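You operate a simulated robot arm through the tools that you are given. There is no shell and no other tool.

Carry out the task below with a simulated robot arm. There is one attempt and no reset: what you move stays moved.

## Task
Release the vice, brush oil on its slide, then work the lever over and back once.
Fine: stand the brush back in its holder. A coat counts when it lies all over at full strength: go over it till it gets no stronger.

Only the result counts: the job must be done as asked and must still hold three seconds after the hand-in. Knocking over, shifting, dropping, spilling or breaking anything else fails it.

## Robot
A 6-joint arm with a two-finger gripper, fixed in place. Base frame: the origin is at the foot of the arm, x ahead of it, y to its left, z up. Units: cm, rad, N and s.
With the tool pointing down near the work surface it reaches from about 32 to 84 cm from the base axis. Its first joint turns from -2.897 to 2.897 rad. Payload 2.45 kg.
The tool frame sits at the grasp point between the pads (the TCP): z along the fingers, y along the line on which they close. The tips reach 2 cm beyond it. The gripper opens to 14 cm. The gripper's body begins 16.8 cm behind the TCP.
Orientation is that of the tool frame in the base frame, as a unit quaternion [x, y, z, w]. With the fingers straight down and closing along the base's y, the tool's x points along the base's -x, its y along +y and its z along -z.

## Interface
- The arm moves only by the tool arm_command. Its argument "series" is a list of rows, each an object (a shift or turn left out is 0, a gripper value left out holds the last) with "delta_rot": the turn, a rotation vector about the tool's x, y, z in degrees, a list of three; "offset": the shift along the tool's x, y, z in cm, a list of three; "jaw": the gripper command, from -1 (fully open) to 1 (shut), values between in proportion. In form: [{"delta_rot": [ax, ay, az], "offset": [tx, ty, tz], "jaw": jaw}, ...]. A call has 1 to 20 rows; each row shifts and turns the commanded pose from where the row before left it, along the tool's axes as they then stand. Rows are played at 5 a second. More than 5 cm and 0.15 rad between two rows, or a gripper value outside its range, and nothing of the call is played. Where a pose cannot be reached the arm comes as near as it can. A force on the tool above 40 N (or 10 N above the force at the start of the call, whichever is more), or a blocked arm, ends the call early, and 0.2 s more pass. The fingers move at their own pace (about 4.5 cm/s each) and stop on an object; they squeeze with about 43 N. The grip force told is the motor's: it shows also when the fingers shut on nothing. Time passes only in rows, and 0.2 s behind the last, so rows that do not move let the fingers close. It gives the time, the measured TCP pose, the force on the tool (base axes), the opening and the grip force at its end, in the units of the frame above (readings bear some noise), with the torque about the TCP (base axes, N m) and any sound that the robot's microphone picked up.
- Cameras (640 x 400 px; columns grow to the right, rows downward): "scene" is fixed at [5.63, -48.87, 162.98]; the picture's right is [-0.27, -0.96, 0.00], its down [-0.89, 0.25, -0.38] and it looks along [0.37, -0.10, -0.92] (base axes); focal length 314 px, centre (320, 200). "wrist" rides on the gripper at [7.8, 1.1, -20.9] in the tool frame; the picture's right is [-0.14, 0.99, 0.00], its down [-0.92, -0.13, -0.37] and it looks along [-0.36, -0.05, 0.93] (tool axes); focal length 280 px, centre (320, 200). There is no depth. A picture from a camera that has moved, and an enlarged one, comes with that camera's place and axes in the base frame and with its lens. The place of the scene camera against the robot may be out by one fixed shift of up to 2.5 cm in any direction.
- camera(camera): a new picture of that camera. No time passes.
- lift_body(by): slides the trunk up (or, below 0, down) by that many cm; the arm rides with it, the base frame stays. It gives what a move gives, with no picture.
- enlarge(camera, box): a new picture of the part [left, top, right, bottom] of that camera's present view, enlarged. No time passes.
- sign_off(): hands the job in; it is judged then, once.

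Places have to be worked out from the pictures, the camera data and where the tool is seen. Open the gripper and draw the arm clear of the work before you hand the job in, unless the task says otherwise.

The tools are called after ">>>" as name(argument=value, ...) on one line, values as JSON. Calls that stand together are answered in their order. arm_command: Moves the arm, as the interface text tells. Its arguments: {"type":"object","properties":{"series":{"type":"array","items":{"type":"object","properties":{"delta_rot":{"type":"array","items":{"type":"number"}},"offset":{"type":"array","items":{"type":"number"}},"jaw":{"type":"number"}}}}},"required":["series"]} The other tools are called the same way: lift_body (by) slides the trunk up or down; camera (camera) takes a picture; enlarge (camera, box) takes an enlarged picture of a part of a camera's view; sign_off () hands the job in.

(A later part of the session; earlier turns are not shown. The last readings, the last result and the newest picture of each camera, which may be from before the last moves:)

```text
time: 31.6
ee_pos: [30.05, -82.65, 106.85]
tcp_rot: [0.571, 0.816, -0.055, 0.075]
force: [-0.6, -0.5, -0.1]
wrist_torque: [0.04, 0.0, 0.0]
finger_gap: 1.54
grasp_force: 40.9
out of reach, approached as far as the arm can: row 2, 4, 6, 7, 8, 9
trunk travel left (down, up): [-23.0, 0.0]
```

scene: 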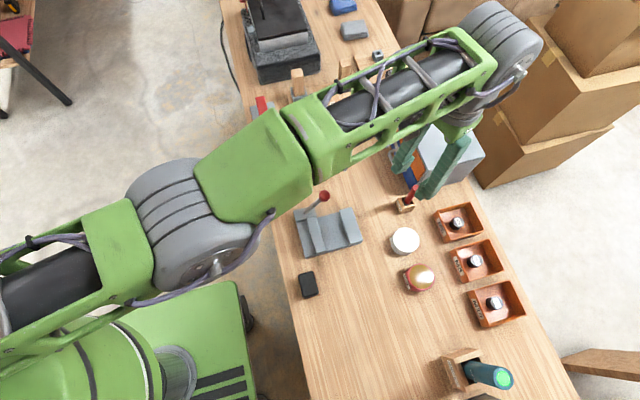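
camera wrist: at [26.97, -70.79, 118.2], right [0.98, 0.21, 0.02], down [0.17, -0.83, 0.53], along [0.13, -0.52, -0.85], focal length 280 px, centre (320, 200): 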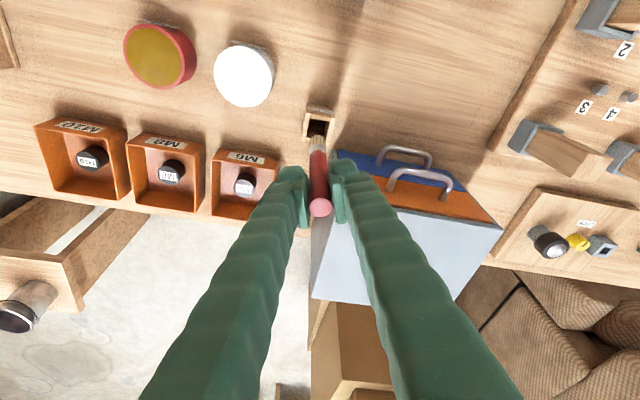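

Only outward drift happens, so the elbow may have gone over straight and be sitting against a stop. I'll look at the scene picture to judge the arm's shape.

>>> camera(camera="scene")

>>> camera(camera="wrist")

```text
taken
```

scene: 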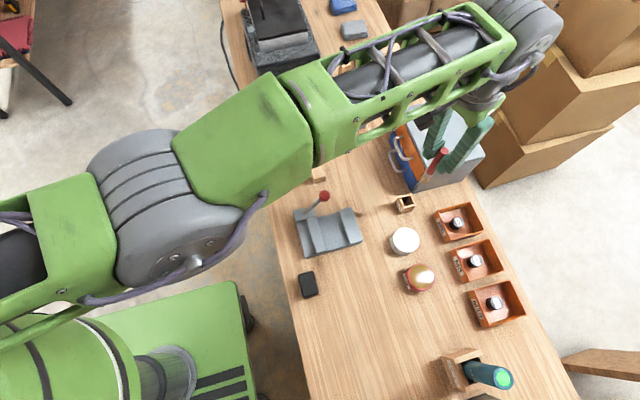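

```text
taken
camera wrist: at [27.1, -71.51, 125.98], right [0.98, 0.21, 0.02], down [0.17, -0.83, 0.53], along [0.13, -0.52, -0.85], focal length 280 px, centre (320, 200)
```

wrist: 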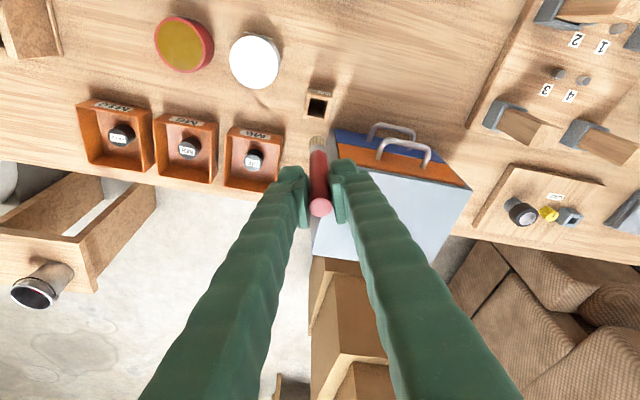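

All positions fit a sphere about the shoulder, so the elbow is dead straight and upward moves press it against its stop. I'll go up well above shoulder height, then come down at constant radius so the elbow folds the right way.

>>> arm_command(series=[{"offset": [-0.37, 0, -1.97]}, {"offset": [-0.37, 0, -1.97]}, {"offset": [-0.37, 0, -1.97]}, {"offset": [-0.37, 0, -1.97]}, {"offset": [-0.37, 0, -1.97]}, {"offset": [-0.37, 0, -1.97]}, {"offset": [-0.37, 0, -1.97]}, {"offset": [-0.37, 0, -1.97]}, {"offset": [0, 0, 0]}])

```text
time: 33.6
ee_pos: [29.87, -82.06, 122.77]
tcp_rot: [0.57, 0.816, -0.055, 0.075]
force: [0.5, 0.1, 0.1]
wrist_torque: [-0.01, -0.07, 0.03]
finger_gap: 1.54
grasp_force: 41.0
out of reach, approached as far as the arm can: row 8
trunk travel left (down, up): [-23.0, 0.0]
```

Now I'm at z 122.8. I'll come down at constant radius for 8 cm and then try a small inward step.

>>> arm_command(series=[{"offset": [0.37, 0, 1.97]}, {"offset": [0.37, 0, 1.97]}, {"offset": [0.37, 0, 1.97]}, {"offset": [0.37, 0, 1.97]}, {"offset": [0.3, 0, -0.06]}, {"offset": [0.3, 0, -0.06]}, {"offset": [0.4, 0, -0.08]}, {"offset": [0, 0, 0]}])

```text
time: 35.4
ee_pos: [30.02, -82.77, 115.0]
tcp_rot: [0.57, 0.816, -0.054, 0.075]
force: [-0.6, -0.2, -0.1]
wrist_torque: [0.01, -0.02, 0.01]
finger_gap: 1.5
grasp_force: 41.4
out of reach, approached as far as the arm can: row 3, 5, 7
trunk travel left (down, up): [-23.0, 0.0]
```

Still on the sphere. I'll try one large step combining down and inward, which should fold the elbow the right way, and read the result.

>>> arm_command(series=[{"offset": [3.2, 0, 3.7]}, {"offset": [0, 0, 0]}])

```text
time: 36.0
ee_pos: [29.81, -82.91, 110.87]
tcp_rot: [0.571, 0.816, -0.054, 0.074]
force: [-0.8, 0.7, -0.6]
wrist_torque: [0.01, -0.01, -0.03]
finger_gap: 1.53
grasp_force: 41.5
out of reach, approached as far as the arm can: row 1
trunk travel left (down, up): [-23.0, 0.0]
```

The result stays on the same sphere. I'll test the opposite combination, one big step up and inward, in case the elbow folds that way.

>>> arm_command(series=[{"offset": [1.65, 0, -4.6]}, {"offset": [0, 0, 0]}])

```text
time: 36.6
ee_pos: [29.48, -82.91, 114.98]
tcp_rot: [0.57, 0.816, -0.054, 0.074]
force: [0.2, -0.3, -0.3]
wrist_torque: [0.01, 0.01, 0.02]
finger_gap: 1.54
grasp_force: 41.5
out of reach, approached as far as the arm can: row 1
trunk travel left (down, up): [-23.0, 0.0]
```

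Still pinned. If the solver only needs a bigger pull to leave the singularity, repeated large inward rows could free it; at this height (brush tip about z 102) 20 cm inward is all free air, so I'll try 4 of them.

>>> arm_command(series=[{"offset": [4.85, 0, -0.92]}, {"offset": [4.85, 0, -0.92]}, {"offset": [4.85, 0, -0.92]}, {"offset": [4.85, 0, -0.92]}, {"offset": [0, 0, 0]}])

```text
time: 37.8
ee_pos: [29.54, -82.81, 115.19]
tcp_rot: [0.57, 0.816, -0.054, 0.075]
force: [0.1, 0.1, -0.9]
wrist_torque: [-0.01, -0.01, 0.03]
finger_gap: 1.53
grasp_force: 41.3
out of reach, approached as far as the arm can: row 1, 2, 3, 4
trunk travel left (down, up): [-23.0, 0.0]
```

It's pinned hard, probably with the elbow slightly over-straight on its stop. I'll stretch it fully outward first, then drop 4.9 cm to tip the elbow to the proper side, then pull inward.

>>> arm_command(series=[{"offset": [-4.85, 0, 0.92]}, {"offset": [0.915, 0, 4.81]}, {"offset": [4.85, 0, -0.92]}, {"offset": [0, 0, 0]}])

```text
time: 38.8
ee_pos: [29.9, -83.1, 110.0]
tcp_rot: [0.571, 0.816, -0.055, 0.076]
force: [0.7, -0.6, -0.3]
wrist_torque: [-0.01, 0.0, 0.01]
finger_gap: 1.52
grasp_force: 40.5
out of reach, approached as far as the arm can: row 1, 3
trunk travel left (down, up): [-23.0, 0.0]
```

Not freed downward. I'll try the same with an upward tip instead: stretch out, up 4.9 cm, then inward.

>>> arm_command(series=[{"offset": [-4.85, 0, 0.92]}, {"offset": [-0.915, 0, -4.81]}, {"offset": [4.85, 0, -0.92]}, {"offset": [0, 0, 0]}])

```text
time: 39.8
ee_pos: [29.76, -82.84, 115.24]
tcp_rot: [0.57, 0.816, -0.054, 0.074]
force: [-0.7, 0.0, -0.3]
wrist_torque: [-0.02, 0.02, -0.01]
finger_gap: 1.55
grasp_force: 41.4
out of reach, approached as far as the arm can: row 1, 3
trunk travel left (down, up): [-23.0, 0.0]
```

Holding the tool's pitch constant never changes the elbow, which explains the lock; pitching the tool should. I'll tilt the tool back inward (about 20°) while shifting the TCP inward with it, all at a safe height.

>>> arm_command(series=[{"offset": [2.9, 0, 0], "delta_rot": [0, 5, 0]}, {"offset": [2.9, 0, 0], "delta_rot": [0, 5, 0]}, {"offset": [3.0, 0, 0], "delta_rot": [0, 5, 0]}, {"offset": [3.0, 0, 0], "delta_rot": [0, 5, 0]}, {"offset": [0, 0, 0]}])

```text
time: 41.0
ee_pos: [25.8, -72.42, 114.65]
tcp_rot: [0.572, 0.816, 0.046, -0.068]
force: [-0.4, -0.2, -0.2]
wrist_torque: [0.0, -0.03, 0.01]
finger_gap: 1.53
grasp_force: 41.4
out of reach, approached as far as the arm can: row 3
trunk travel left (down, up): [-23.0, 0.0]
```

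The tool now leans 9° inward at (25.8, -72.4, 114.7). I'll try a pure inward step.

>>> arm_command(series=[{"offset": [2.96, 0, 0.49]}, {"offset": [0, 0, 0]}])

```text
time: 41.6
ee_pos: [25.79, -72.38, 114.52]
tcp_rot: [0.572, 0.817, 0.045, -0.067]
force: [-0.6, 0.4, 0.2]
wrist_torque: [0.02, 0.0, -0.01]
finger_gap: 1.53
grasp_force: 41.7
out of reach, approached as far as the arm can: row 1
trunk travel left (down, up): [-23.0, 0.0]
```

Still pinned. I'll keep pitching inward another 20° with the wrist held in place, then look for slack from the sphere and retry inward.

>>> arm_command(series=[{"offset": [2.75, 0, 0], "delta_rot": [0, 5, 0]}, {"offset": [2.75, 0, 0], "delta_rot": [0, 5, 0]}, {"offset": [2.75, 0, 0], "delta_rot": [0, 5, 0]}, {"offset": [2.75, 0, 0], "delta_rot": [0, 5, 0]}, {"offset": [0, 0, 0]}])

>>> camera(camera="scene")

```text
time: 42.8
ee_pos: [22.31, -62.77, 117.3]
tcp_rot: [0.556, 0.792, 0.144, -0.208]
force: [-0.2, -0.7, -0.5]
wrist_torque: [0.07, 0.01, 0.0]
finger_gap: 1.51
grasp_force: 41.4
out of reach, approached as far as the arm can: row 3
trunk travel left (down, up): [-23.0, 0.0]
```

```text
taken
```

scene: 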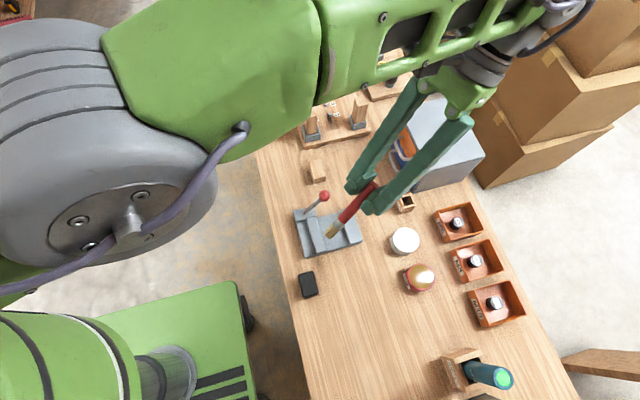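

The elbow now looks clearly raised, so it has bent the right way. I'll try pure inward again.

>>> arm_command(series=[{"offset": [2.6, 0, 1.46]}, {"offset": [0, 0, 0]}])

```text
time: 43.4
ee_pos: [21.36, -60.0, 117.31]
tcp_rot: [0.556, 0.792, 0.144, -0.208]
force: [-0.7, 1.1, 0.4]
wrist_torque: [0.01, -0.03, -0.02]
finger_gap: 1.55
grasp_force: 41.4
trunk travel left (down, up): [-23.0, 0.0]
```

The arm is free again; I'll keep well inside full stretch from now on. I'll rotate the tool back 40° so the brush hangs upright, then check.

>>> arm_command(series=[{"delta_rot": [0, -8, 0]}, {"delta_rot": [0, -8, 0]}, {"delta_rot": [0, -8, 0]}, {"delta_rot": [0, -8, 0]}, {"delta_rot": [0, -8, 0]}, {"offset": [0, 0, 0]}])

>>> camera(camera="wrist")

>>> camera(camera="scene")

```text
time: 44.8
ee_pos: [21.27, -60.05, 117.45]
tcp_rot: [0.57, 0.816, -0.055, 0.076]
force: [0.0, 0.3, -0.1]
wrist_torque: [0.04, 0.0, -0.04]
finger_gap: 1.54
grasp_force: 41.6
trunk travel left (down, up): [-23.0, 0.0]
```

```text
taken
camera wrist: at [18.33, -48.72, 136.5], right [0.98, 0.21, 0.02], down [0.17, -0.83, 0.53], along [0.13, -0.52, -0.84], focal length 280 px, centre (320, 200)
```

wrist: 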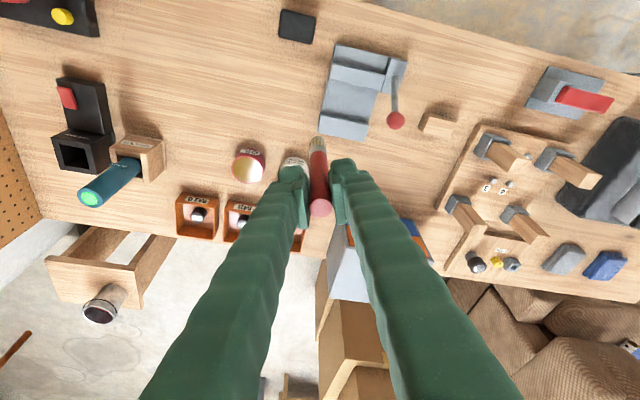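

```text
taken
```

scene: 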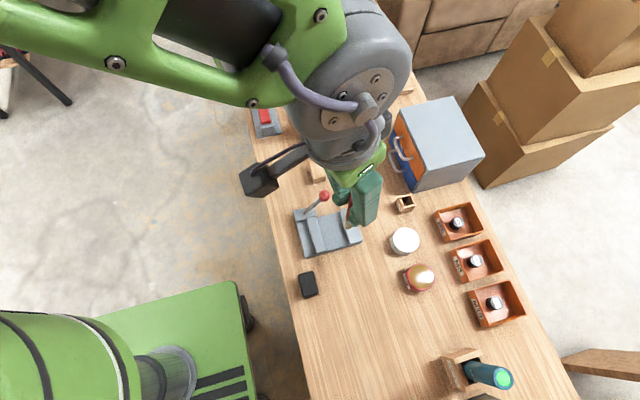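

The brush hangs upright again. Next I'll move it over the oil pot, whose rim centre triangulates to (9.9, -78.1, 81.5), staying high.

>>> arm_command(series=[{"offset": [-1.765, -2.8, 2.385]}, {"offset": [-1.765, -2.8, 2.385]}, {"offset": [-1.765, -2.8, 2.385]}, {"offset": [-1.765, -2.8, 2.385]}, {"offset": [-1.765, -2.8, 2.385]}, {"offset": [-1.765, -2.8, 2.385]}, {"offset": [0, 0, 0]}])

>>> camera(camera="wrist")

>>> enlarge(camera="wrist", box=[240, 90, 400, 220])

>>> enlarge(camera="scene", box=[370, 200, 490, 300])

```text
time: 46.4
ee_pos: [10.1, -78.12, 105.47]
tcp_rot: [0.571, 0.816, -0.055, 0.077]
force: [-0.4, -0.7, 0.3]
wrist_torque: [0.02, 0.02, 0.03]
finger_gap: 1.57
grasp_force: 41.0
trunk travel left (down, up): [-23.0, 0.0]
```

```text
taken
camera wrist: at [7.06, -66.74, 124.49], right [0.98, 0.21, 0.02], down [0.17, -0.83, 0.53], along [0.13, -0.52, -0.84], focal length 280 px, centre (320, 200)
```

wrist: 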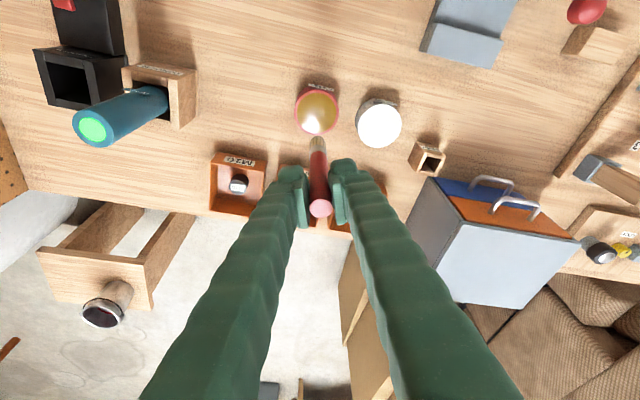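

```text
3.08 times, centred on (320, 155) of wrist
camera zoom: at [7.06, -66.74, 124.49], right [0.98, 0.21, 0.02], down [0.17, -0.83, 0.53], along [0.13, -0.52, -0.84], focal length 863 px, centre (320, 338)
```

zoom: 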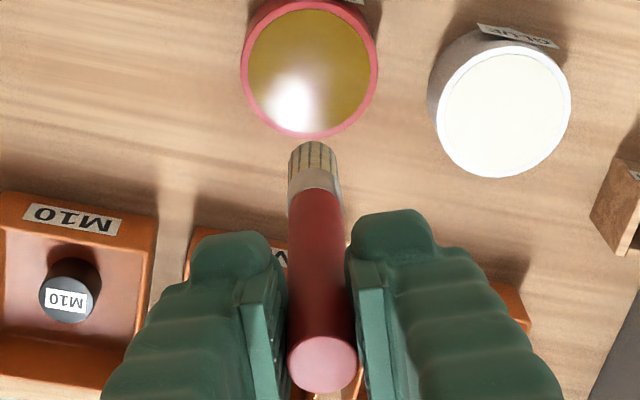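

```text
4.00 times, centred on (430, 250) of scene
camera zoom: at [5.63, -48.87, 162.98], right [-0.27, -0.96, 0.0], down [-0.89, 0.25, -0.38], along [0.37, -0.1, -0.92], focal length 1256 px, centre (-120, 0)
```

zoom: 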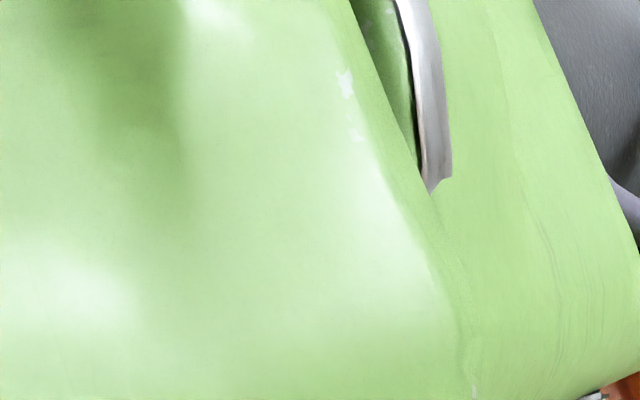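

The brush is centred over the pot. I'll lower until the bristles are just above the oil and look.

>>> arm_command(series=[{"offset": [0.717, -0.03, 3.6]}, {"offset": [0.717, -0.03, 3.6]}, {"offset": [0.717, -0.03, 3.6]}, {"offset": [0, 0, 0]}])

>>> enlarge(camera="wrist", box=[240, 90, 400, 220])

```text
time: 47.4
ee_pos: [9.99, -78.06, 94.37]
tcp_rot: [0.571, 0.816, -0.055, 0.076]
force: [-0.2, 0.6, -0.5]
wrist_torque: [-0.01, 0.01, -0.03]
finger_gap: 1.53
grasp_force: 41.8
trunk travel left (down, up): [-23.0, 0.0]
```

```text
3.08 times, centred on (320, 155) of wrist
camera zoom: at [6.89, -66.67, 113.37], right [0.98, 0.21, 0.02], down [0.17, -0.83, 0.53], along [0.13, -0.52, -0.84], focal length 863 px, centre (320, 338)
```

zoom: 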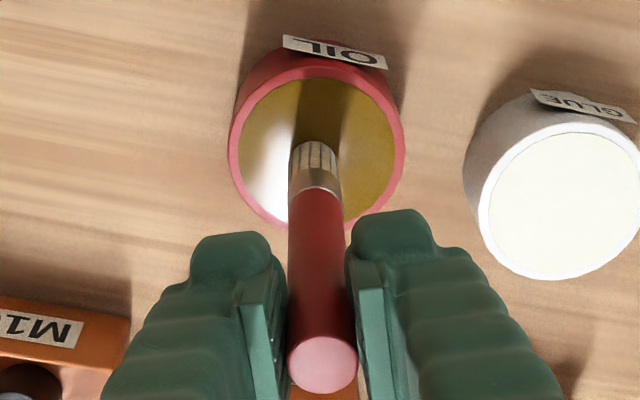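

The bristles hover over the middle of the oil. I'll dip about 2.5 cm slowly and watch the force.

>>> arm_command(series=[{"offset": [0.187, 0, 0.984]}, {"offset": [0.187, 0, 0.984]}, {"offset": [0.09, 0, 0.49]}, {"offset": [0, 0, 0]}, {"offset": [0, 0, 0]}])

>>> enlarge(camera="wrist", box=[240, 90, 400, 220])

```text
time: 47.9
ee_pos: [9.86, -78.75, 93.82]
tcp_rot: [0.57, 0.816, -0.061, 0.08]
force: [-0.6, 4.1, 20.8]
wrist_torque: [0.44, 0.12, -0.01]
finger_gap: 1.5
grasp_force: 41.7
trunk travel left (down, up): [-23.0, 0.0]
stopped in row 2: the force on the tool passed its limit at 47 N (the readings are from after the stop); the commanded pose is now the measured one
```

```text
3.08 times, centred on (320, 155) of wrist
camera zoom: at [6.84, -67.06, 112.68], right [0.98, 0.21, 0.02], down [0.17, -0.82, 0.55], along [0.13, -0.53, -0.84], focal length 863 px, centre (320, 338)
```

zoom: 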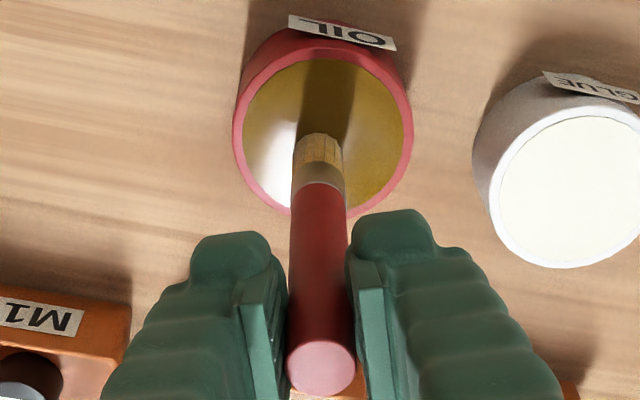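

The oil surface is firm: the bristles touched at TCP z about 93.8 and have turned oily. I'll lift off at once and check that the pot hasn't moved and the brush is still seated in the grip.

>>> arm_command(series=[{"offset": [-0.1, 0, -0.5]}, {"offset": [-0.4, 0, -2.0]}, {"offset": [-0.7, 0, -3.6]}, {"offset": [-0.7, 0, -3.6]}, {"offset": [0, 0, 0]}])

>>> enlarge(camera="wrist", box=[240, 90, 400, 220])

>>> camera(camera="wrist")

```text
time: 49.1
ee_pos: [9.89, -78.46, 103.21]
tcp_rot: [0.571, 0.815, -0.059, 0.079]
force: [-0.1, 1.2, -0.8]
wrist_torque: [0.01, 0.02, -0.03]
finger_gap: 1.57
grasp_force: 41.2
trunk travel left (down, up): [-23.0, 0.0]
```

```text
3.08 times, centred on (320, 155) of wrist
camera zoom: at [6.93, -66.95, 122.19], right [0.98, 0.21, 0.02], down [0.17, -0.82, 0.54], along [0.13, -0.53, -0.84], focal length 863 px, centre (320, 338)
```

zoom: 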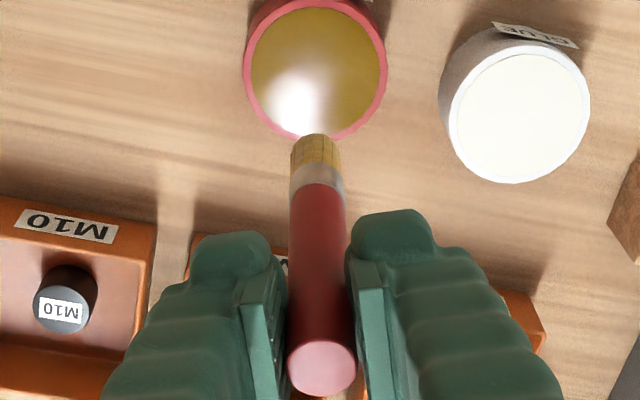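

```text
taken
camera wrist: at [6.93, -66.95, 122.19], right [0.98, 0.21, 0.02], down [0.17, -0.82, 0.54], along [0.13, -0.53, -0.84], focal length 280 px, centre (320, 200)
```

wrist: 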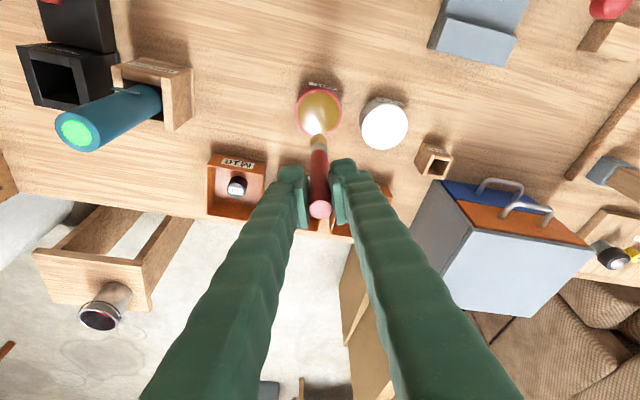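

The pot is unmoved and the bristles are loaded. Now I'll carry the brush to above the middle of the vice bed, (28, -60), with the tip well above the jaws.

>>> arm_command(series=[{"offset": [1.93, 3.89, 0.1]}, {"offset": [1.93, 3.89, 0.1]}, {"offset": [1.93, 3.89, 0.1]}, {"offset": [1.93, 3.89, 0.1]}, {"offset": [1.93, 3.89, 0.1]}, {"offset": [1.93, 3.89, 0.1]}, {"offset": [0, 0, 0]}])

>>> camera(camera="wrist")

>>> enlarge(camera="wrist", box=[220, 20, 420, 220])

```text
time: 50.7
ee_pos: [27.92, -59.95, 100.14]
tcp_rot: [0.57, 0.815, -0.059, 0.079]
force: [-0.7, -0.4, 0.0]
wrist_torque: [0.03, -0.02, 0.01]
finger_gap: 1.53
grasp_force: 41.9
trunk travel left (down, up): [-23.0, 0.0]
```

```text
taken
camera wrist: at [24.95, -48.4, 119.23], right [0.98, 0.21, 0.02], down [0.17, -0.82, 0.54], along [0.13, -0.53, -0.84], focal length 280 px, centre (320, 200)
```

wrist: 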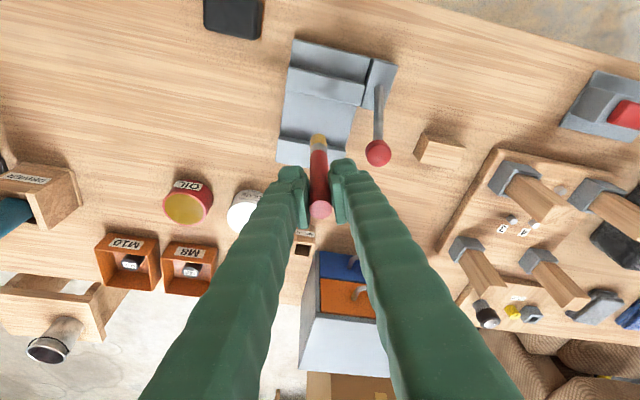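

```text
2.00 times, centred on (320, 120) of wrist
camera zoom: at [24.95, -48.4, 119.23], right [0.98, 0.21, 0.02], down [0.17, -0.82, 0.54], along [0.13, -0.53, -0.84], focal length 561 px, centre (320, 360)
```

zoom: 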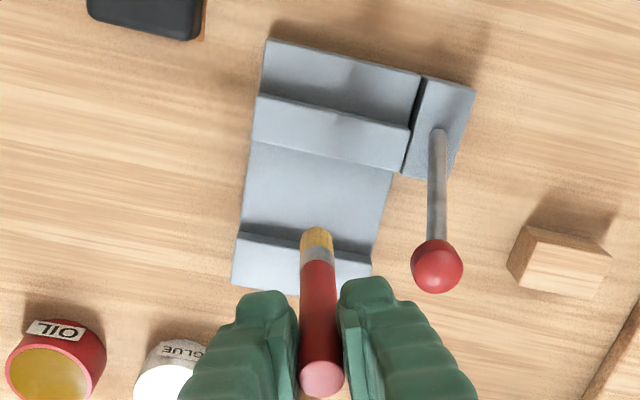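

Jaw edges re-measure at y -56.7 and -63.05, bed x from 23.1 to 33.05, and the ball at (34.6, -59.2, 90). I'll lower over the bed centre and approach contact in small steps.

>>> arm_command(series=[{"offset": [0.59, 0, 2.94]}, {"offset": [0.59, 0, 2.94]}, {"offset": [0.06, 0, 0.29]}, {"offset": [0.06, 0, 0.29]}, {"offset": [0.06, 0, 0.29]}, {"offset": [0, 0, 0]}])

```text
time: 52.1
ee_pos: [27.92, -59.93, 93.36]
tcp_rot: [0.57, 0.816, -0.059, 0.079]
force: [0.6, -0.2, 0.7]
wrist_torque: [-0.02, 0.01, -0.02]
finger_gap: 1.55
grasp_force: 41.8
trunk travel left (down, up): [-23.0, 0.0]
```

No contact yet at z 93.4. I'll keep stepping down by 0.2 cm, checking the force.

>>> arm_command(series=[{"offset": [0.04, 0, 0.2]}, {"offset": [0.04, 0, 0.2]}, {"offset": [0, 0, 0]}])

>>> enlarge(camera="wrist", box=[220, 20, 420, 220])

```text
time: 52.9
ee_pos: [28.05, -59.85, 92.98]
tcp_rot: [0.57, 0.816, -0.059, 0.079]
force: [-0.5, -0.3, -0.1]
wrist_torque: [-0.01, 0.0, -0.01]
finger_gap: 1.54
grasp_force: 41.1
trunk travel left (down, up): [-23.0, 0.0]
```

```text
2.00 times, centred on (320, 120) of wrist
camera zoom: at [24.9, -48.37, 111.9], right [0.98, 0.21, 0.02], down [0.17, -0.82, 0.54], along [0.13, -0.53, -0.84], focal length 561 px, centre (320, 360)
```

zoom: 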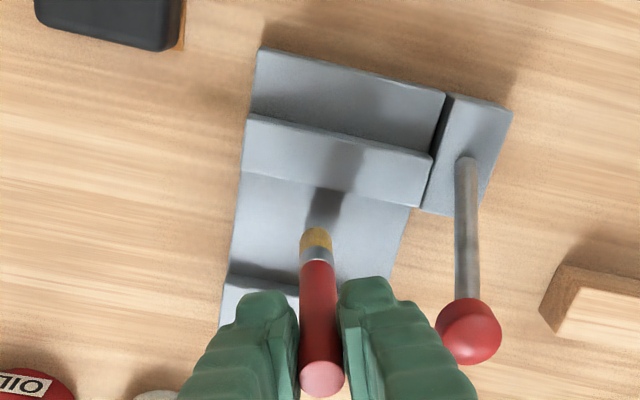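

Close to the bed now, but no force yet. Two more 0.2 cm steps.

>>> arm_command(series=[{"offset": [0.04, 0, 0.2]}, {"offset": [0.04, 0, 0.2]}, {"offset": [0, 0, 0]}])

```text
time: 53.7
ee_pos: [27.87, -59.99, 92.6]
tcp_rot: [0.571, 0.815, -0.059, 0.079]
force: [0.0, -0.3, -1.3]
wrist_torque: [-0.02, -0.03, 0.0]
finger_gap: 1.55
grasp_force: 41.6
trunk travel left (down, up): [-23.0, 0.0]
```

>>> arm_command(series=[{"offset": [0.04, 0, 0.2]}, {"offset": [0.04, 0, 0.2]}, {"offset": [0, 0, 0]}])

>>> enlarge(camera="wrist", box=[220, 20, 420, 220])

```text
time: 54.5
ee_pos: [27.87, -59.92, 92.18]
tcp_rot: [0.57, 0.816, -0.059, 0.078]
force: [-0.2, 0.3, -0.7]
wrist_torque: [-0.04, 0.02, -0.02]
finger_gap: 1.54
grasp_force: 41.9
trunk travel left (down, up): [-23.0, 0.0]
```

```text
2.00 times, centred on (320, 120) of wrist
camera zoom: at [24.91, -48.36, 111.09], right [0.98, 0.21, 0.02], down [0.17, -0.82, 0.54], along [0.13, -0.53, -0.84], focal length 561 px, centre (320, 360)
```

zoom: 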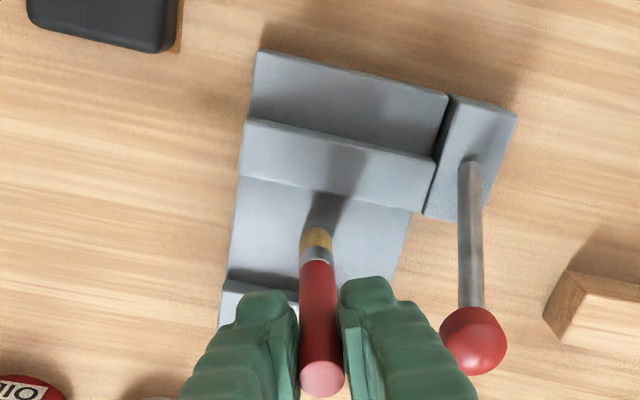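

Still free at z 92.2, with the brush's shadow converging on the bristles. I'll go down two more 0.2 cm steps.

>>> arm_command(series=[{"offset": [0.04, 0, 0.2]}, {"offset": [0.04, 0, 0.2]}, {"offset": [0, 0, 0]}])

```text
time: 55.3
ee_pos: [27.86, -60.0, 91.79]
tcp_rot: [0.571, 0.815, -0.06, 0.078]
force: [0.0, 1.4, 6.2]
wrist_torque: [0.1, -0.01, 0.02]
finger_gap: 1.51
grasp_force: 40.9
trunk travel left (down, up): [-23.0, 0.0]
```

Contact: 6 N at TCP z 91.8. I'll make a first stroke toward -x (to x about 24) keeping that height, then look at the coat.

>>> arm_command(series=[{"offset": [0.335, -0.94, -0.061]}, {"offset": [0.335, -0.94, -0.061]}, {"offset": [0.335, -0.94, -0.061]}, {"offset": [0.335, -0.94, -0.061]}, {"offset": [0, 0, 0]}])

>>> enlarge(camera="wrist", box=[220, 20, 420, 220])

```text
time: 56.5
ee_pos: [23.86, -59.96, 91.72]
tcp_rot: [0.57, 0.815, -0.059, 0.08]
force: [2.4, -1.8, 12.3]
wrist_torque: [-0.16, -0.18, 0.01]
finger_gap: 1.53
grasp_force: 41.9
trunk travel left (down, up): [-23.0, 0.0]
```

```text
2.00 times, centred on (320, 120) of wrist
camera zoom: at [20.85, -48.34, 110.74], right [0.98, 0.21, 0.02], down [0.17, -0.82, 0.54], along [0.13, -0.53, -0.84], focal length 561 px, centre (320, 360)
```

zoom: 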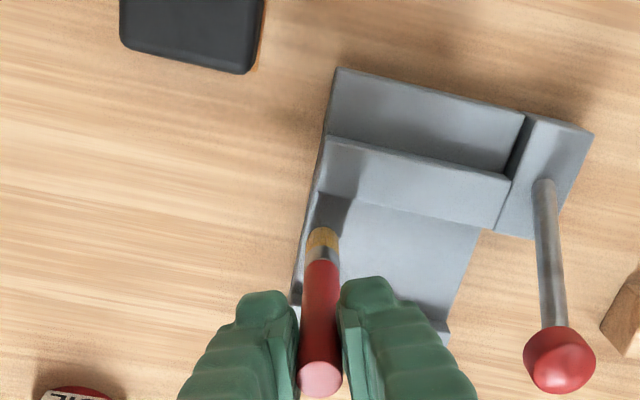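

No obvious coat in this view. I'll zoom in tightly on the stroked area from both cameras.

>>> enlarge(camera="wrist", box=[300, 100, 400, 180])

>>> enlarge(camera="scene", box=[280, 190, 380, 270])

```text
5.00 times, centred on (350, 140) of wrist
camera zoom: at [20.85, -48.34, 110.74], right [0.98, 0.21, 0.02], down [0.17, -0.82, 0.54], along [0.13, -0.53, -0.84], focal length 1402 px, centre (170, 500)
```

zoom: 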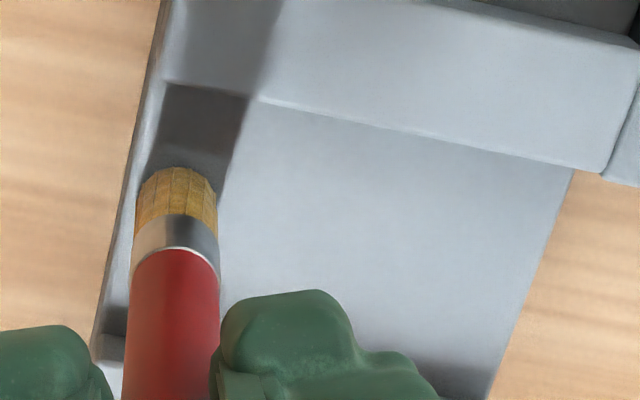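

```text
5.00 times, centred on (330, 230) of scene
camera zoom: at [5.63, -48.87, 162.98], right [-0.27, -0.96, 0.0], down [-0.89, 0.25, -0.38], along [0.37, -0.1, -0.92], focal length 1570 px, centre (270, 50)
```

zoom: 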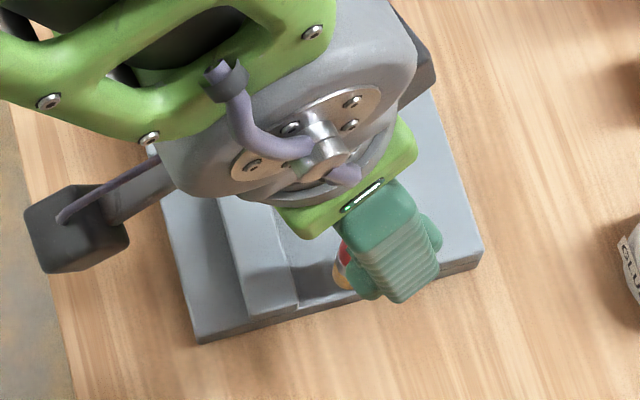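

There's no visible band yet; the first pass may be faint. I'll go back and forth along the same line a few times, then step aside to compare.

>>> arm_command(series=[{"offset": [-0.335, 0.94, 0.061]}, {"offset": [-0.335, 0.94, 0.061]}, {"offset": [-0.335, 0.94, 0.061]}, {"offset": [-0.335, 0.94, 0.061]}, {"offset": [-0.335, 0.94, 0.061]}, {"offset": [-0.335, 0.94, 0.061]}, {"offset": [0.335, -0.94, -0.061]}, {"offset": [0.335, -0.94, -0.061]}, {"offset": [0.335, -0.94, -0.061]}, {"offset": [0.335, -0.94, -0.061]}, {"offset": [0.335, -0.94, -0.061]}, {"offset": [0.335, -0.94, -0.061]}, {"offset": [0, 0, 0]}])

>>> enlarge(camera="wrist", box=[300, 100, 400, 180])

```text
time: 59.3
ee_pos: [23.78, -59.91, 91.88]
tcp_rot: [0.57, 0.816, -0.06, 0.079]
force: [0.3, -0.5, 5.2]
wrist_torque: [-0.06, -0.07, -0.01]
finger_gap: 1.53
grasp_force: 41.7
trunk travel left (down, up): [-23.0, 0.0]
```

```text
5.00 times, centred on (350, 140) of wrist
camera zoom: at [20.79, -48.37, 110.67], right [0.98, 0.21, 0.02], down [0.17, -0.82, 0.54], along [0.13, -0.53, -0.84], focal length 1402 px, centre (170, 500)
```

zoom: 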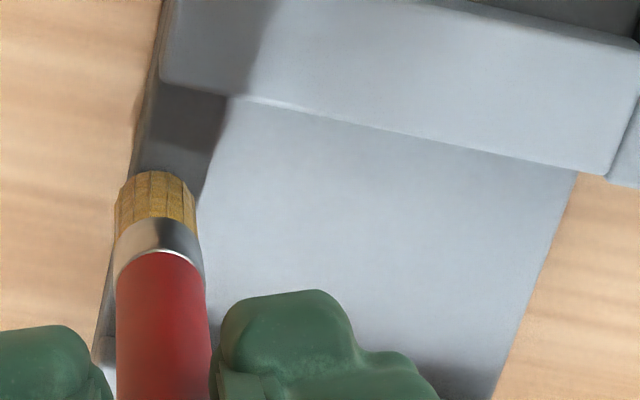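

Still nothing obvious. I'll lift off and draw the hand toward -x/+y so the whole bed can be inspected.

>>> arm_command(series=[{"offset": [-0.4, 0, -2.0]}, {"offset": [-0.9, 0, -4.4]}, {"offset": [-0.5, 0, -2.5]}, {"offset": [0.335, -4.0, -0.06]}, {"offset": [0.335, -4.0, -0.06]}, {"offset": [0, 0, 0]}])

>>> camera(camera="wrist")

>>> enlarge(camera="scene", box=[280, 190, 380, 270])

```text
time: 60.7
ee_pos: [16.06, -61.96, 100.9]
tcp_rot: [0.57, 0.815, -0.06, 0.079]
force: [-0.4, 0.2, -0.6]
wrist_torque: [0.01, 0.0, -0.01]
finger_gap: 1.54
grasp_force: 41.1
trunk travel left (down, up): [-23.0, 0.0]
```

```text
taken
camera wrist: at [13.15, -50.52, 119.89], right [0.98, 0.21, 0.02], down [0.17, -0.82, 0.54], along [0.13, -0.53, -0.84], focal length 280 px, centre (320, 200)
```

wrist: 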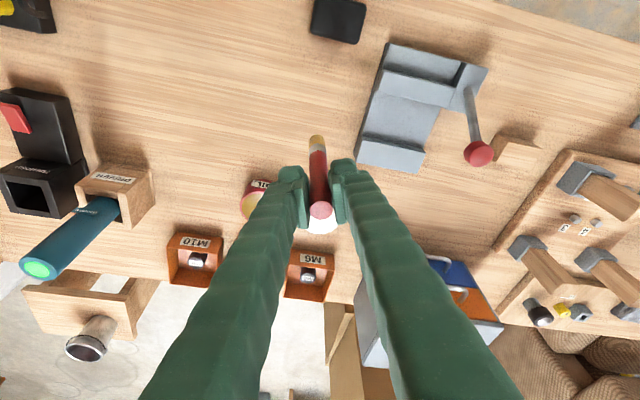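

```text
5.00 times, centred on (330, 230) of scene
camera zoom: at [5.63, -48.87, 162.98], right [-0.27, -0.96, 0.0], down [-0.89, 0.25, -0.38], along [0.37, -0.1, -0.92], focal length 1570 px, centre (270, 50)
```

zoom: 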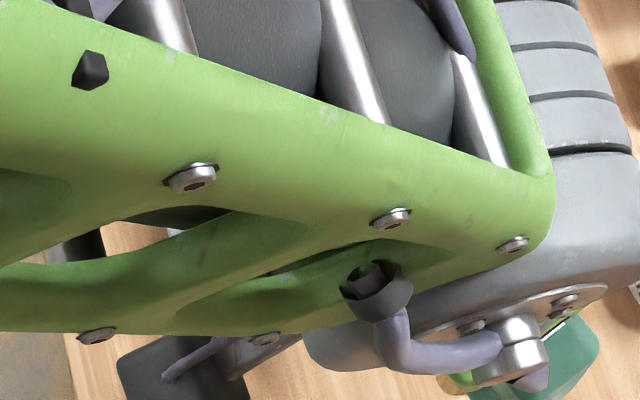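

Now the whole vice is visible to the right of the hand; I'll enlarge it to look for any coat, and enlarge the bristles.

>>> enlarge(camera="wrist", box=[350, 35, 500, 180])

>>> enlarge(camera="wrist", box=[280, 110, 360, 220])

```text
2.76 times, centred on (425, 108) of wrist
camera zoom: at [13.15, -50.52, 119.89], right [0.98, 0.21, 0.02], down [0.17, -0.82, 0.54], along [0.13, -0.53, -0.84], focal length 774 px, centre (30, 455)
```

zoom: 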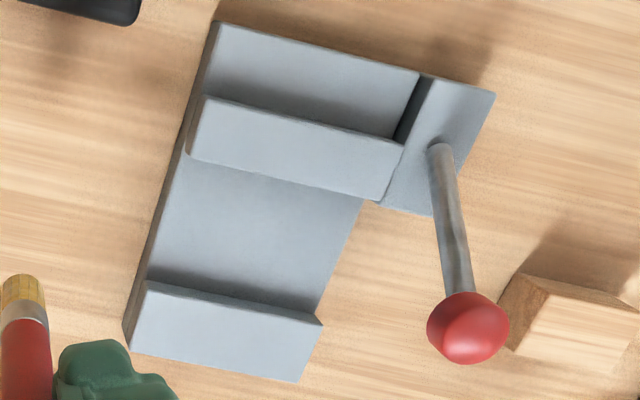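

```text
3.64 times, centred on (320, 165) of wrist
camera zoom: at [13.15, -50.52, 119.89], right [0.98, 0.21, 0.02], down [0.17, -0.82, 0.54], along [0.13, -0.53, -0.84], focal length 1020 px, centre (320, 327)
```

zoom: 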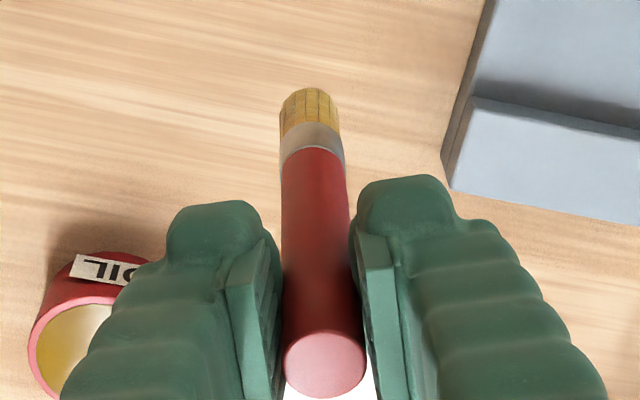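

No coat shows between the jaws at this zoom. I'll zoom further on just the bed to look for a faint film.

>>> enlarge(camera="wrist", box=[380, 85, 440, 145])

>>> enlarge(camera="wrist", box=[380, 35, 490, 100])

```text
6.67 times, centred on (410, 115) of wrist
camera zoom: at [13.15, -50.52, 119.89], right [0.98, 0.21, 0.02], down [0.17, -0.82, 0.54], along [0.13, -0.53, -0.84], focal length 1869 px, centre (-280, 767)
```

zoom: 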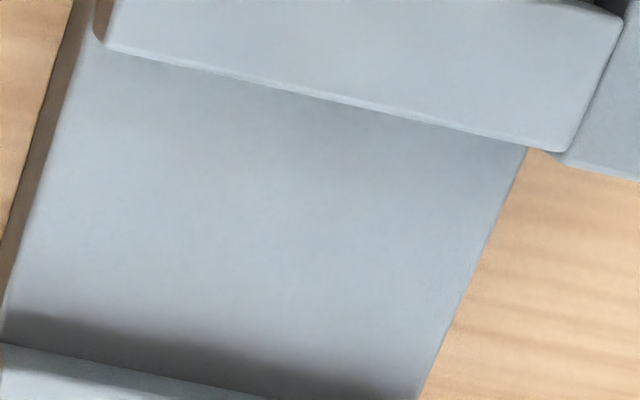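

```text
5.82 times, centred on (435, 68) of wrist
camera zoom: at [13.15, -50.52, 119.89], right [0.98, 0.21, 0.02], down [0.17, -0.82, 0.54], along [0.13, -0.53, -0.84], focal length 1631 px, centre (-349, 971)
```

zoom: 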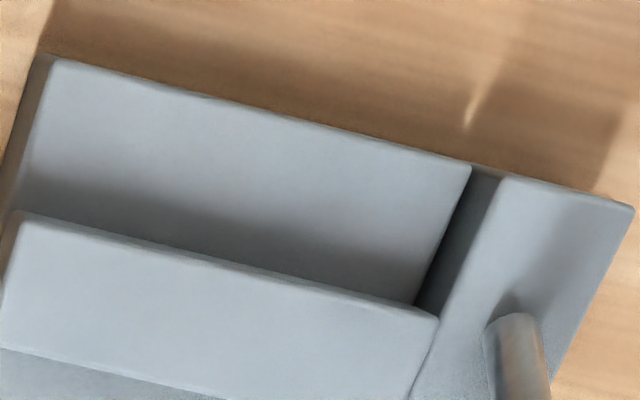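

No film visible at y -60; the coated patch may lie where the jaw slid back, nearer the moving jaw. I'll bring the brush down at (24.2, -58.2) and stroke along x there.

>>> arm_command(series=[{"offset": [0.665, 4.475, 1.37]}, {"offset": [0.665, 4.475, 1.37]}, {"offset": [0.48, 0, 2.4]}, {"offset": [0.48, 0, 2.4]}, {"offset": [0.08, 0, 0.4]}, {"offset": [0.08, 0, 0.4]}, {"offset": [0, 0, 0]}])

```text
time: 62.3
ee_pos: [24.27, -58.2, 92.29]
tcp_rot: [0.571, 0.815, -0.059, 0.079]
force: [-0.1, 0.2, -1.1]
wrist_torque: [0.02, 0.02, 0.0]
finger_gap: 1.49
grasp_force: 40.9
trunk travel left (down, up): [-23.0, 0.0]
```

I'm at z 92.3 with no contact yet. I'll lower 0.5 cm to touch and stroke to x about 30 and back.

>>> arm_command(series=[{"offset": [0.05, 0, 0.25]}, {"offset": [0.05, 0, 0.25]}, {"offset": [-0.335, 0.94, 0.061]}, {"offset": [-0.335, 0.94, 0.061]}, {"offset": [-0.335, 0.94, 0.061]}, {"offset": [-0.335, 0.94, 0.061]}, {"offset": [-0.335, 0.94, 0.061]}, {"offset": [-0.335, 0.94, 0.061]}, {"offset": [0.335, -0.94, -0.061]}, {"offset": [0.335, -0.94, -0.061]}, {"offset": [0.335, -0.94, -0.061]}, {"offset": [0.335, -0.94, -0.061]}, {"offset": [0.335, -0.94, -0.061]}, {"offset": [0.335, -0.94, -0.061]}, {"offset": [0, 0, 0]}])

>>> enlarge(camera="wrist", box=[290, 80, 410, 180])

```text
time: 65.5
ee_pos: [24.24, -58.21, 91.8]
tcp_rot: [0.571, 0.815, -0.059, 0.078]
force: [0.5, -1.6, 6.9]
wrist_torque: [-0.11, -0.14, -0.01]
finger_gap: 1.56
grasp_force: 41.9
trunk travel left (down, up): [-23.0, 0.0]
```

```text
4.00 times, centred on (350, 130) of wrist
camera zoom: at [21.31, -46.69, 110.64], right [0.98, 0.21, 0.02], down [0.17, -0.82, 0.54], along [0.13, -0.53, -0.84], focal length 1122 px, centre (200, 480)
```

zoom: 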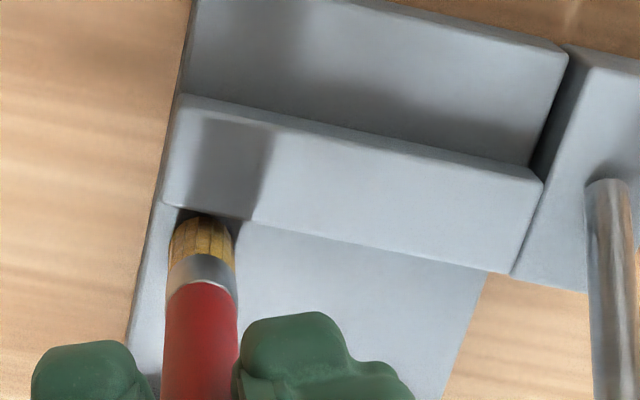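

No change there either. I'll test the strip behind the moving jaw: lift over the jaw to (24.2, -52.6) and lower to just above the bed.

>>> arm_command(series=[{"offset": [-0.725, 0, -3.63]}, {"offset": [2.58, 0.955, -0.52]}, {"offset": [2.58, 0.955, -0.52]}, {"offset": [0.33, 0, 1.65]}, {"offset": [0.28, 0, 1.4]}, {"offset": [0, 0, 0]}])

>>> enlarge(camera="wrist", box=[290, 80, 410, 180])

```text
time: 66.9
ee_pos: [24.13, -52.65, 92.28]
tcp_rot: [0.57, 0.815, -0.059, 0.079]
force: [-0.2, 0.9, 0.0]
wrist_torque: [-0.02, 0.03, 0.01]
finger_gap: 1.54
grasp_force: 41.9
trunk travel left (down, up): [-23.0, 0.0]
```

```text
4.00 times, centred on (350, 130) of wrist
camera zoom: at [21.28, -41.12, 111.2], right [0.98, 0.21, 0.02], down [0.17, -0.82, 0.54], along [0.13, -0.53, -0.84], focal length 1122 px, centre (200, 480)
```

zoom: 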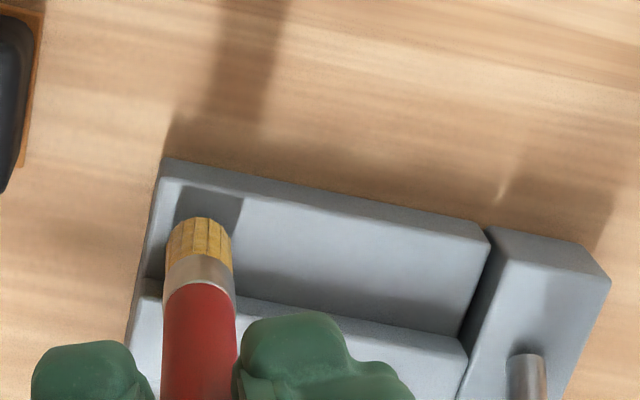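

The bristles hang over the rear strip, clear of the jaw. I'll touch down and stroke along x to about 31 and back, then look.

>>> arm_command(series=[{"offset": [0.05, 0, 0.25]}, {"offset": [0.05, 0, 0.25]}, {"offset": [-0.335, 0.94, 0.061]}, {"offset": [-0.335, 0.94, 0.061]}, {"offset": [-0.335, 0.94, 0.061]}, {"offset": [-0.335, 0.94, 0.061]}, {"offset": [-0.335, 0.94, 0.061]}, {"offset": [-0.335, 0.94, 0.061]}, {"offset": [0.335, -0.94, -0.061]}, {"offset": [0.335, -0.94, -0.061]}, {"offset": [0.335, -0.94, -0.061]}, {"offset": [0.335, -0.94, -0.061]}, {"offset": [0.335, -0.94, -0.061]}, {"offset": [0.335, -0.94, -0.061]}, {"offset": [0, 0, 0]}])

>>> enlarge(camera="wrist", box=[290, 80, 410, 180])

```text
time: 70.1
ee_pos: [24.27, -52.68, 91.78]
tcp_rot: [0.571, 0.815, -0.059, 0.079]
force: [-0.2, -0.1, -1.1]
wrist_torque: [0.01, 0.02, -0.04]
finger_gap: 1.56
grasp_force: 41.5
trunk travel left (down, up): [-23.0, 0.0]
```

```text
4.00 times, centred on (350, 130) of wrist
camera zoom: at [21.24, -41.14, 110.67], right [0.98, 0.21, 0.02], down [0.17, -0.82, 0.54], along [0.13, -0.53, -0.84], focal length 1122 px, centre (200, 480)
```

zoom: 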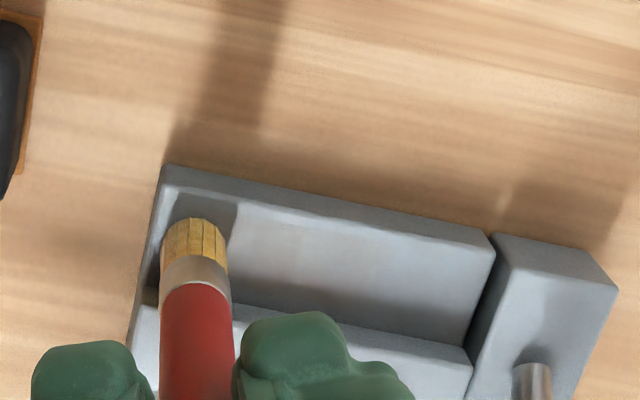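

There may be a faint warm tint on the rear strip now. I'll zoom in closer to confirm.

>>> enlarge(camera="wrist", box=[330, 115, 420, 175])

```text
6.67 times, centred on (375, 145) of wrist
camera zoom: at [21.24, -41.14, 110.67], right [0.98, 0.21, 0.02], down [0.17, -0.82, 0.54], along [0.13, -0.53, -0.84], focal length 1869 px, centre (-47, 567)
```

zoom: 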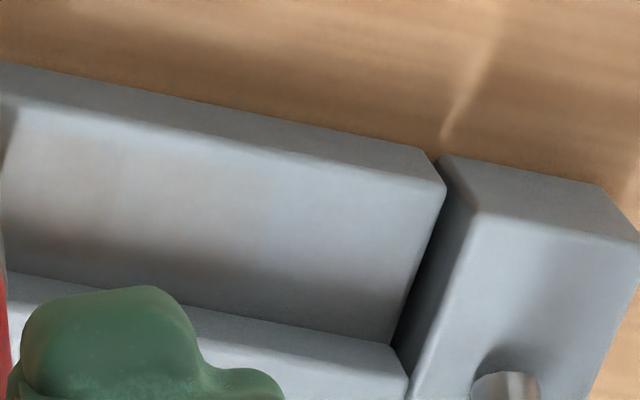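

Yes, there's a faint oil tint on the strip behind the jaw, so that is the slide. Force was about zero, so I'll lower 0.2 cm for a firm touch and check.

>>> arm_command(series=[{"offset": [0.02, 0, 0.1]}, {"offset": [0.02, 0, 0.1]}, {"offset": [0, 0, 0]}])

```text
time: 70.9
ee_pos: [24.22, -52.6, 91.66]
tcp_rot: [0.571, 0.815, -0.059, 0.08]
force: [-1.2, 1.4, 20.6]
wrist_torque: [0.14, 0.11, 0.01]
finger_gap: 1.53
grasp_force: 41.8
trunk travel left (down, up): [-23.0, 0.0]
```

Contact is about 20 N now; I'll ease up 0.1 cm and stroke to x 32.2 and back at y -52.6.

>>> arm_command(series=[{"offset": [-0.02, 0, -0.1]}, {"offset": [-0.335, 0.94, 0.061]}, {"offset": [-0.335, 0.94, 0.061]}, {"offset": [-0.335, 0.94, 0.061]}, {"offset": [-0.335, 0.94, 0.061]}, {"offset": [-0.335, 0.94, 0.061]}, {"offset": [-0.335, 0.94, 0.061]}, {"offset": [-0.335, 0.94, 0.061]}, {"offset": [-0.335, 0.94, 0.061]}, {"offset": [0.335, -0.94, -0.061]}, {"offset": [0.335, -0.94, -0.061]}, {"offset": [0.335, -0.94, -0.061]}, {"offset": [0.335, -0.94, -0.061]}, {"offset": [0.335, -0.94, -0.061]}, {"offset": [0.335, -0.94, -0.061]}, {"offset": [0.335, -0.94, -0.061]}, {"offset": [0.335, -0.94, -0.061]}, {"offset": [0, 0, 0]}])

>>> enlarge(camera="wrist", box=[300, 105, 420, 180])

```text
time: 74.7
ee_pos: [24.21, -52.62, 91.52]
tcp_rot: [0.57, 0.816, -0.059, 0.077]
force: [0.7, -0.1, 2.9]
wrist_torque: [-0.05, -0.07, 0.01]
finger_gap: 1.56
grasp_force: 41.6
trunk travel left (down, up): [-23.0, 0.0]
```

```text
5.33 times, centred on (360, 142) of wrist
camera zoom: at [21.25, -41.14, 110.58], right [0.98, 0.21, 0.02], down [0.17, -0.82, 0.54], along [0.13, -0.53, -0.84], focal length 1495 px, centre (107, 507)
```

zoom: 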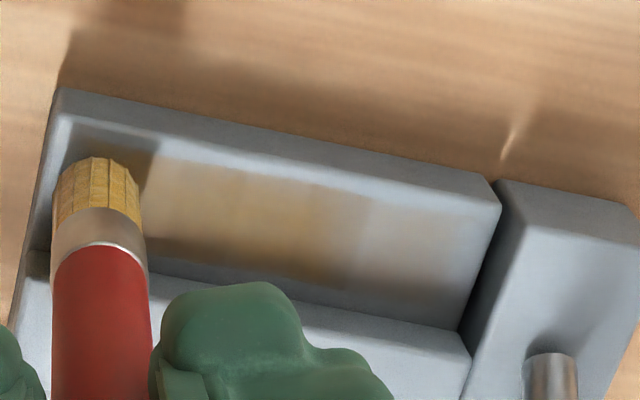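

Now a clear oil band is building on the rear strip. I'll continue with passes at y -53.1 (close to the jaw), from x 24 to 32.4 and back.

>>> arm_command(series=[{"offset": [-0.415, -0.153, 0.084]}, {"offset": [-0.342, 0.96, 0.062]}, {"offset": [-0.342, 0.96, 0.062]}, {"offset": [-0.342, 0.96, 0.062]}, {"offset": [-0.342, 0.96, 0.062]}, {"offset": [-0.342, 0.96, 0.062]}, {"offset": [-0.342, 0.96, 0.062]}, {"offset": [-0.342, 0.96, 0.062]}, {"offset": [-0.342, 0.96, 0.062]}, {"offset": [0.355, -1.0, -0.064]}, {"offset": [0.355, -1.0, -0.064]}, {"offset": [0.355, -1.0, -0.064]}, {"offset": [0.355, -1.0, -0.064]}, {"offset": [0.355, -1.0, -0.064]}, {"offset": [0.355, -1.0, -0.064]}, {"offset": [0.355, -1.0, -0.064]}, {"offset": [0.355, -1.0, -0.064]}, {"offset": [0, 0, 0]}])

>>> enlarge(camera="wrist", box=[300, 105, 420, 180])

```text
time: 78.5
ee_pos: [23.9, -52.86, 91.71]
tcp_rot: [0.57, 0.815, -0.061, 0.079]
force: [0.7, 0.0, 5.0]
wrist_torque: [-0.04, -0.11, -0.01]
finger_gap: 1.54
grasp_force: 41.4
trunk travel left (down, up): [-23.0, 0.0]
```

```text
5.33 times, centred on (360, 142) of wrist
camera zoom: at [20.95, -41.48, 110.53], right [0.98, 0.21, 0.02], down [0.17, -0.82, 0.54], along [0.13, -0.53, -0.84], focal length 1495 px, centre (107, 507)
```

zoom: 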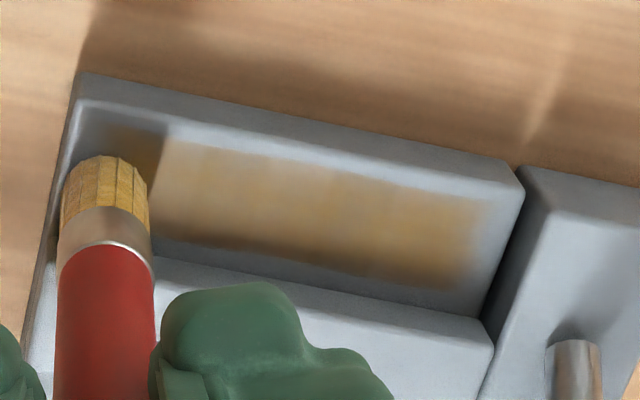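

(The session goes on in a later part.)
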